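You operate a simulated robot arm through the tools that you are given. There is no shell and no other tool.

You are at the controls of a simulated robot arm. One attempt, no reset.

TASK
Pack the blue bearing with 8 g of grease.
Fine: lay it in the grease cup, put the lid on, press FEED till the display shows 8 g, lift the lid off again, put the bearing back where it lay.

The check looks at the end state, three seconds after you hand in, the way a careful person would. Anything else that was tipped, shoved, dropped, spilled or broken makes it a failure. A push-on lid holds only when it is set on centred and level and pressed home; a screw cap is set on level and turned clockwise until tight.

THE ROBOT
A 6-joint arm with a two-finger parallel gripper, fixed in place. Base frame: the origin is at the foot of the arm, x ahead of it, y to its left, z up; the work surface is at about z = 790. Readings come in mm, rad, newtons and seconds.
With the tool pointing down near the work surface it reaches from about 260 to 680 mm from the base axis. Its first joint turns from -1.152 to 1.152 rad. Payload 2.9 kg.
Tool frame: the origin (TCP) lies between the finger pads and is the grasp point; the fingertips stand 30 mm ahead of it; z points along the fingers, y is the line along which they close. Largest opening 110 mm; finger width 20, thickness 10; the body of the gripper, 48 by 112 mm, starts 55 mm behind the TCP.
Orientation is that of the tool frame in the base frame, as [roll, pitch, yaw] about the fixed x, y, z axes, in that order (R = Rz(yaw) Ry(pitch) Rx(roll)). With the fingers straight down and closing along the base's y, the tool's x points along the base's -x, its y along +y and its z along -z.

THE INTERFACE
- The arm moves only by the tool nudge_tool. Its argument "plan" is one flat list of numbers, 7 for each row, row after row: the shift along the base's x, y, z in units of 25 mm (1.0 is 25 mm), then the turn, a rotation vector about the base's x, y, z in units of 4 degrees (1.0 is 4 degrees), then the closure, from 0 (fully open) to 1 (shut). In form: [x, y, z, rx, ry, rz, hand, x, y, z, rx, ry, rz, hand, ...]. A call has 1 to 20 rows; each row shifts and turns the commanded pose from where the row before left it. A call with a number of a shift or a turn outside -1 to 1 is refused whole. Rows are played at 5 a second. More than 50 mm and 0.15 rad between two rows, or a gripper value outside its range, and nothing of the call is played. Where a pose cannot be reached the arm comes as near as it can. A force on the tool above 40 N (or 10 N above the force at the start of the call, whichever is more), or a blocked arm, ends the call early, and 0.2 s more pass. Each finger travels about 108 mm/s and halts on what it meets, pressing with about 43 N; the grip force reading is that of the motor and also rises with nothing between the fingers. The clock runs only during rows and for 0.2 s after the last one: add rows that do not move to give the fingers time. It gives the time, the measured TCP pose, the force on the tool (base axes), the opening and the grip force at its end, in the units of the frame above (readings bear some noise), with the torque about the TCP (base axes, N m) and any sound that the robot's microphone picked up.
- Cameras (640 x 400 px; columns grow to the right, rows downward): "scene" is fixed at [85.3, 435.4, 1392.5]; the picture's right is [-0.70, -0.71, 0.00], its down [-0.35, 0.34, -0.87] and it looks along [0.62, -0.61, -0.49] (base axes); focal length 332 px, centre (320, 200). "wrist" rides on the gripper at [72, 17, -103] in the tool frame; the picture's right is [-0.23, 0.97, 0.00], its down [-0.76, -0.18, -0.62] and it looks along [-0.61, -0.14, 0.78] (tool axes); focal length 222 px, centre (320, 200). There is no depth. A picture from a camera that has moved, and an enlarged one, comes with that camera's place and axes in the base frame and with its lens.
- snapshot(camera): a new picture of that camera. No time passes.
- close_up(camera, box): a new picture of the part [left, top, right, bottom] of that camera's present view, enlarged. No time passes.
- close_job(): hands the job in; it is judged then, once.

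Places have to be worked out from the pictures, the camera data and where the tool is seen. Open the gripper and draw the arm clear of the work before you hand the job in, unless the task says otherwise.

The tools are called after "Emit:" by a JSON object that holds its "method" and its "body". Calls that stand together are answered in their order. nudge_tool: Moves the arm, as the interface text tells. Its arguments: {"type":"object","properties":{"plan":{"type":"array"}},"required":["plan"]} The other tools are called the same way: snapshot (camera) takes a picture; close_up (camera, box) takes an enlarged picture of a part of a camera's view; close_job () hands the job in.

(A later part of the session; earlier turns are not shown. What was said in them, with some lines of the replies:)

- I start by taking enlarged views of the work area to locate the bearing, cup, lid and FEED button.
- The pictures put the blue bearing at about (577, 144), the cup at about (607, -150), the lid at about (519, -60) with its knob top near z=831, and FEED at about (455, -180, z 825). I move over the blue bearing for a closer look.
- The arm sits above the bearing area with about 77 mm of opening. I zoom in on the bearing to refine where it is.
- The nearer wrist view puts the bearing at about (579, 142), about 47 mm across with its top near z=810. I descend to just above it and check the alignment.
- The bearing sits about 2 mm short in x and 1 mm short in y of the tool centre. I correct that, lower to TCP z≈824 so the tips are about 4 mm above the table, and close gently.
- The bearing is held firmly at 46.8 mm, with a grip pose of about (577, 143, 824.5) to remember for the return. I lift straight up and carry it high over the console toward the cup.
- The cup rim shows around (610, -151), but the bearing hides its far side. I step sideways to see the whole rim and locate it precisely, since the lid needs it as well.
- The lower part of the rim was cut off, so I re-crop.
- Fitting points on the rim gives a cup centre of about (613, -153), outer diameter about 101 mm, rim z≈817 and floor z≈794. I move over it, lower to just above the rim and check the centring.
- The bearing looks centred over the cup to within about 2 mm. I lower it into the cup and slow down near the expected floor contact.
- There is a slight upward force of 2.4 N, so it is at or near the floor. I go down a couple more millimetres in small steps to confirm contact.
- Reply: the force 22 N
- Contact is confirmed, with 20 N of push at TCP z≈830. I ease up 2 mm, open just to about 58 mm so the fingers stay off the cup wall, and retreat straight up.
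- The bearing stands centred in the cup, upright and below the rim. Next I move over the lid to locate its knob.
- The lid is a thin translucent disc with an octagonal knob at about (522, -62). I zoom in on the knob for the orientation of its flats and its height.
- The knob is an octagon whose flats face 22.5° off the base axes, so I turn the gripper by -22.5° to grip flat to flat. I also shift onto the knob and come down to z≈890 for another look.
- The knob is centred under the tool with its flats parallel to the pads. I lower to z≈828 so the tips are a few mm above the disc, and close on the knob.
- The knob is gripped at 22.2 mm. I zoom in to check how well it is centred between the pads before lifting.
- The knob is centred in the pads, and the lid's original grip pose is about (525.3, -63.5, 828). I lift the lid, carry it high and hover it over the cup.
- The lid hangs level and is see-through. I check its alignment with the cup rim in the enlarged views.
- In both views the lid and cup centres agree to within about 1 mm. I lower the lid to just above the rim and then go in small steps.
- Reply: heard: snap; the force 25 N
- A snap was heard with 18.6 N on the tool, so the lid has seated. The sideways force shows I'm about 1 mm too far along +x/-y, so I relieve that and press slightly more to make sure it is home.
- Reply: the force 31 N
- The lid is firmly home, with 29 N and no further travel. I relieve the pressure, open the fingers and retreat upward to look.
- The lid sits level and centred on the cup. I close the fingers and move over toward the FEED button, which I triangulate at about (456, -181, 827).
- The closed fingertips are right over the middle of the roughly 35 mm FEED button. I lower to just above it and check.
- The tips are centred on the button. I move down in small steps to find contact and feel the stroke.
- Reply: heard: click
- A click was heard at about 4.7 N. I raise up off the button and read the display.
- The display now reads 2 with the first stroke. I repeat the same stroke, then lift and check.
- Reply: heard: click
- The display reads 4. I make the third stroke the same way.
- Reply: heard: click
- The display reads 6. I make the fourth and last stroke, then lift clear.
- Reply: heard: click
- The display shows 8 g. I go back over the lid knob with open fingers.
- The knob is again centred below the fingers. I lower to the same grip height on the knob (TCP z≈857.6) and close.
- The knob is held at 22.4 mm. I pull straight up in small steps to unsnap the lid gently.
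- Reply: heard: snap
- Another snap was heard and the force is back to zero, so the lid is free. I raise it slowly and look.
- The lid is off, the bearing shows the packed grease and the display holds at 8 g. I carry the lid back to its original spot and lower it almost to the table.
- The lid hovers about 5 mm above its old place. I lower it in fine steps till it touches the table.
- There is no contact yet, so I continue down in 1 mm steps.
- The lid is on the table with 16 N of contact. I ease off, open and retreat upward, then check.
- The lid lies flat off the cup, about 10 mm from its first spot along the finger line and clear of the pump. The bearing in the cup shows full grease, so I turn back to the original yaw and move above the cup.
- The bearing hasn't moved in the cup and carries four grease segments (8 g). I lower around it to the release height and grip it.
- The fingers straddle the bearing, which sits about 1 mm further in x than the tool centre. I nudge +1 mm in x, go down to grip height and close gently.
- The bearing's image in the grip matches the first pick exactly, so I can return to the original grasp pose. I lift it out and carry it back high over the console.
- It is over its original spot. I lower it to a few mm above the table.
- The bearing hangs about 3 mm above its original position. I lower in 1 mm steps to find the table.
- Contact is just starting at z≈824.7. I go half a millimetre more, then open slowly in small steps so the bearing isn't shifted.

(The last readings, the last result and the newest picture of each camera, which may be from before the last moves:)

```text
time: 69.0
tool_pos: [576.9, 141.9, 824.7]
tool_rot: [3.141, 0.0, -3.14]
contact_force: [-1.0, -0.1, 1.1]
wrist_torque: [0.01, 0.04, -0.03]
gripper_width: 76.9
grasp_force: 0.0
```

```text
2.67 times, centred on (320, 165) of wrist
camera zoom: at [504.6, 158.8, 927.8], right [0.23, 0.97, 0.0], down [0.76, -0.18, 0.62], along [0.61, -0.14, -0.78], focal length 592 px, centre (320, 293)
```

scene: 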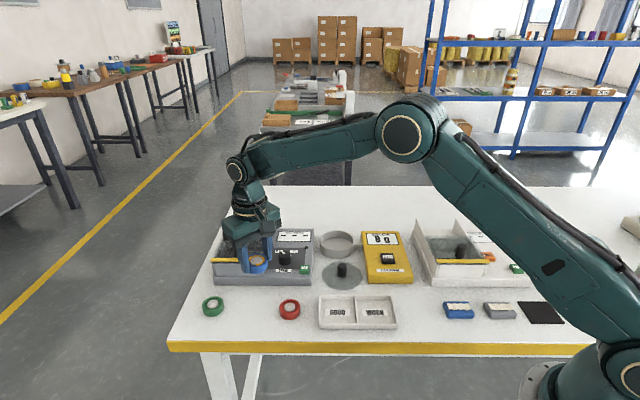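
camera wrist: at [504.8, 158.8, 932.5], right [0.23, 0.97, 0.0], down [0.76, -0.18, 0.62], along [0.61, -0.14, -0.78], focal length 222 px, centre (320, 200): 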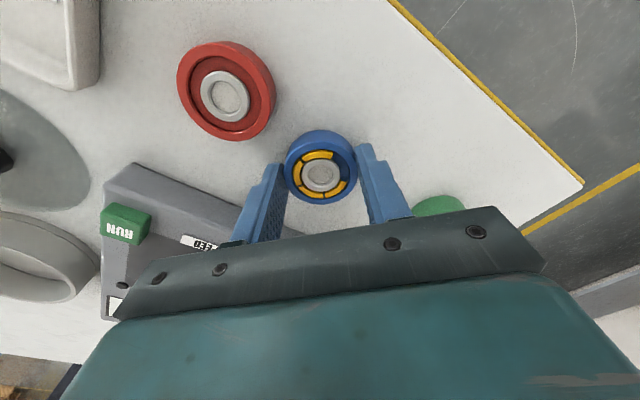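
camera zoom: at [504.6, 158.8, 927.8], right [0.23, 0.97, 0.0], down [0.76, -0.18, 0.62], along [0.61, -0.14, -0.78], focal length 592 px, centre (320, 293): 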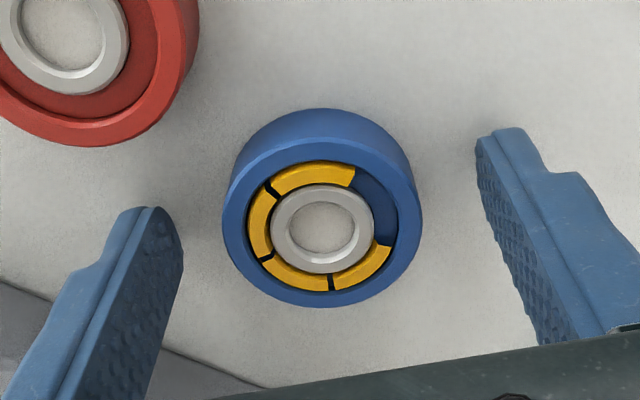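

The bearing is back within about 1 mm of where it lay, and the fingers are clear. I rise straight up and inspect the whole bench.

Emit:
{"method": "nudge_tool", "body": {"plan": [0, 0, 0.5, 0, 0, 0, 0.3, 0, 0, 0.9, 0, 0, 0, 0.3, 0, 0, 0.9, 0, 0, 0, 0.3, 0, 0, 0.9, 0, 0, 0, 0.3, 0, 0, 0.9, 0, 0, 0, 0.3, 0, 0, 0.9, 0, 0, 0, 0.2, 0, -0.5, 0.9, 0, 0, 0, 0.1, -0.3, -0.7, 0.9, 0, 0, 0, 0, -0.3, -0.7, 0.9, 0, 0, 0, 0, -0.3, -0.7, 0.9, 0, 0, 0, 0, -0.3, -0.7, 0.9, 0, 0, 0, 0, -0.3, -0.7, 0.9, 0, 0, 0, 0, 0, -0.7, 0, 0, 0, 0, 0, 0, 0, 0, 0, 0, 0, 0]}}

Emit:
{"method": "snapshot", "body": {"camera": "scene"}}

Emit:
{"method": "snapshot", "body": {"camera": "wrist"}}

Emit:
{"method": "close_up", "body": {"camera": "scene", "box": [180, 200, 420, 350]}}

Emit:
{"method": "close_up", "body": {"camera": "scene", "box": [300, 215, 420, 290]}}

```text
time: 72.0
tool_pos: [539.3, 24.5, 1085.5]
tool_rot: [-3.14, 0.0, -3.141]
contact_force: [0.2, 0.2, -0.1]
wrist_torque: [-0.04, 0.0, 0.02]
gripper_width: 110.0
grasp_force: 0.1
```

```text
taken
```

scene: 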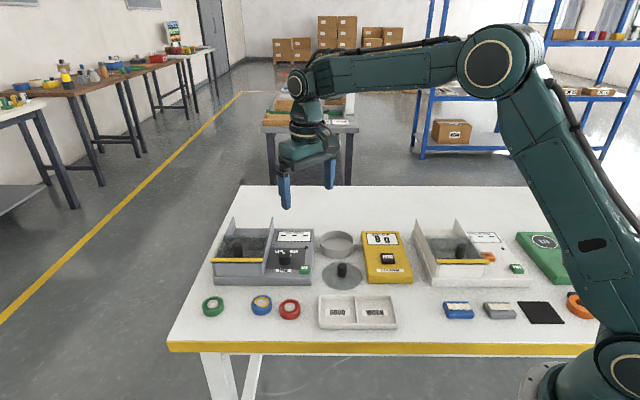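

```text
taken
camera wrist: at [466.9, 40.9, 1188.2], right [0.23, 0.97, 0.0], down [0.76, -0.18, 0.62], along [0.61, -0.14, -0.78], focal length 222 px, centre (320, 200)
```

wrist: 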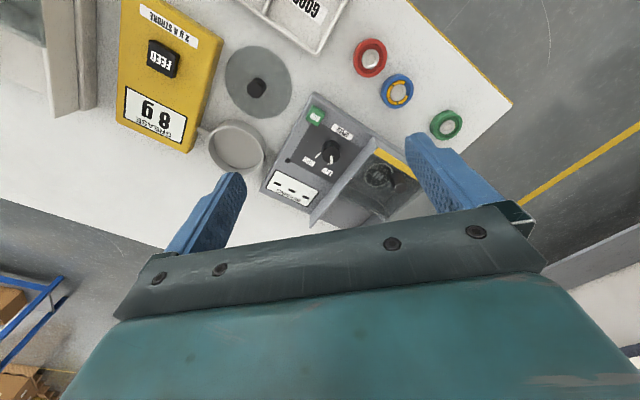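

```text
2.67 times, centred on (300, 275) of scene
camera zoom: at [85.3, 435.4, 1392.5], right [-0.7, -0.71, 0.0], down [-0.35, 0.34, -0.87], along [0.62, -0.61, -0.49], focal length 886 px, centre (373, 0)
```

zoom: 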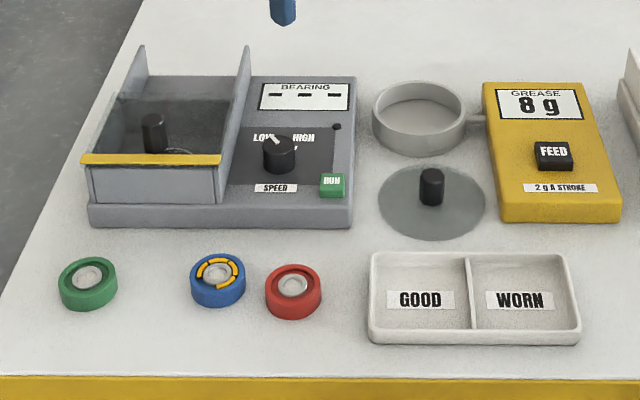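

```text
5.33 times, centred on (360, 252) of scene
camera zoom: at [85.3, 435.4, 1392.5], right [-0.7, -0.71, 0.0], down [-0.35, 0.34, -0.87], along [0.62, -0.61, -0.49], focal length 1773 px, centre (107, -80)
```

zoom: 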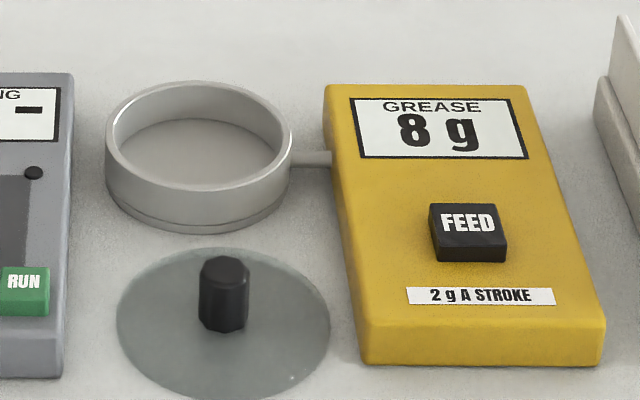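

The final pictures show the blue bearing back at its original place with grease in it and the display at 8 g. The lid lies flat beside the empty cup, the other items look undisturbed, and the arm is clear with the gripper open, so I hand in.

Emit:
{"method": "close_job", "body": {}}

```text
The job is handed in.
```

The blue bearing is packed with 8 g of grease and is back within about 1 mm of where it lay. I've handed the job in, but no result has come back from the check yet.

- **Grease:** Four FEED strokes took the display from 0 to 8 g. The bearing shows four grease segments, one per stroke.
- **Lid:** It snapped onto the cup before feeding and came off cleanly afterwards. It now lies flat on the table beside the empty cup, about 10 mm from its original spot. It slid when the gripper opened, and I left it there because it touches nothing.
- **Rest of the bench:** The final pictures show nothing else moved and no grease spilled. The arm is raised clear with the gripper fully open.
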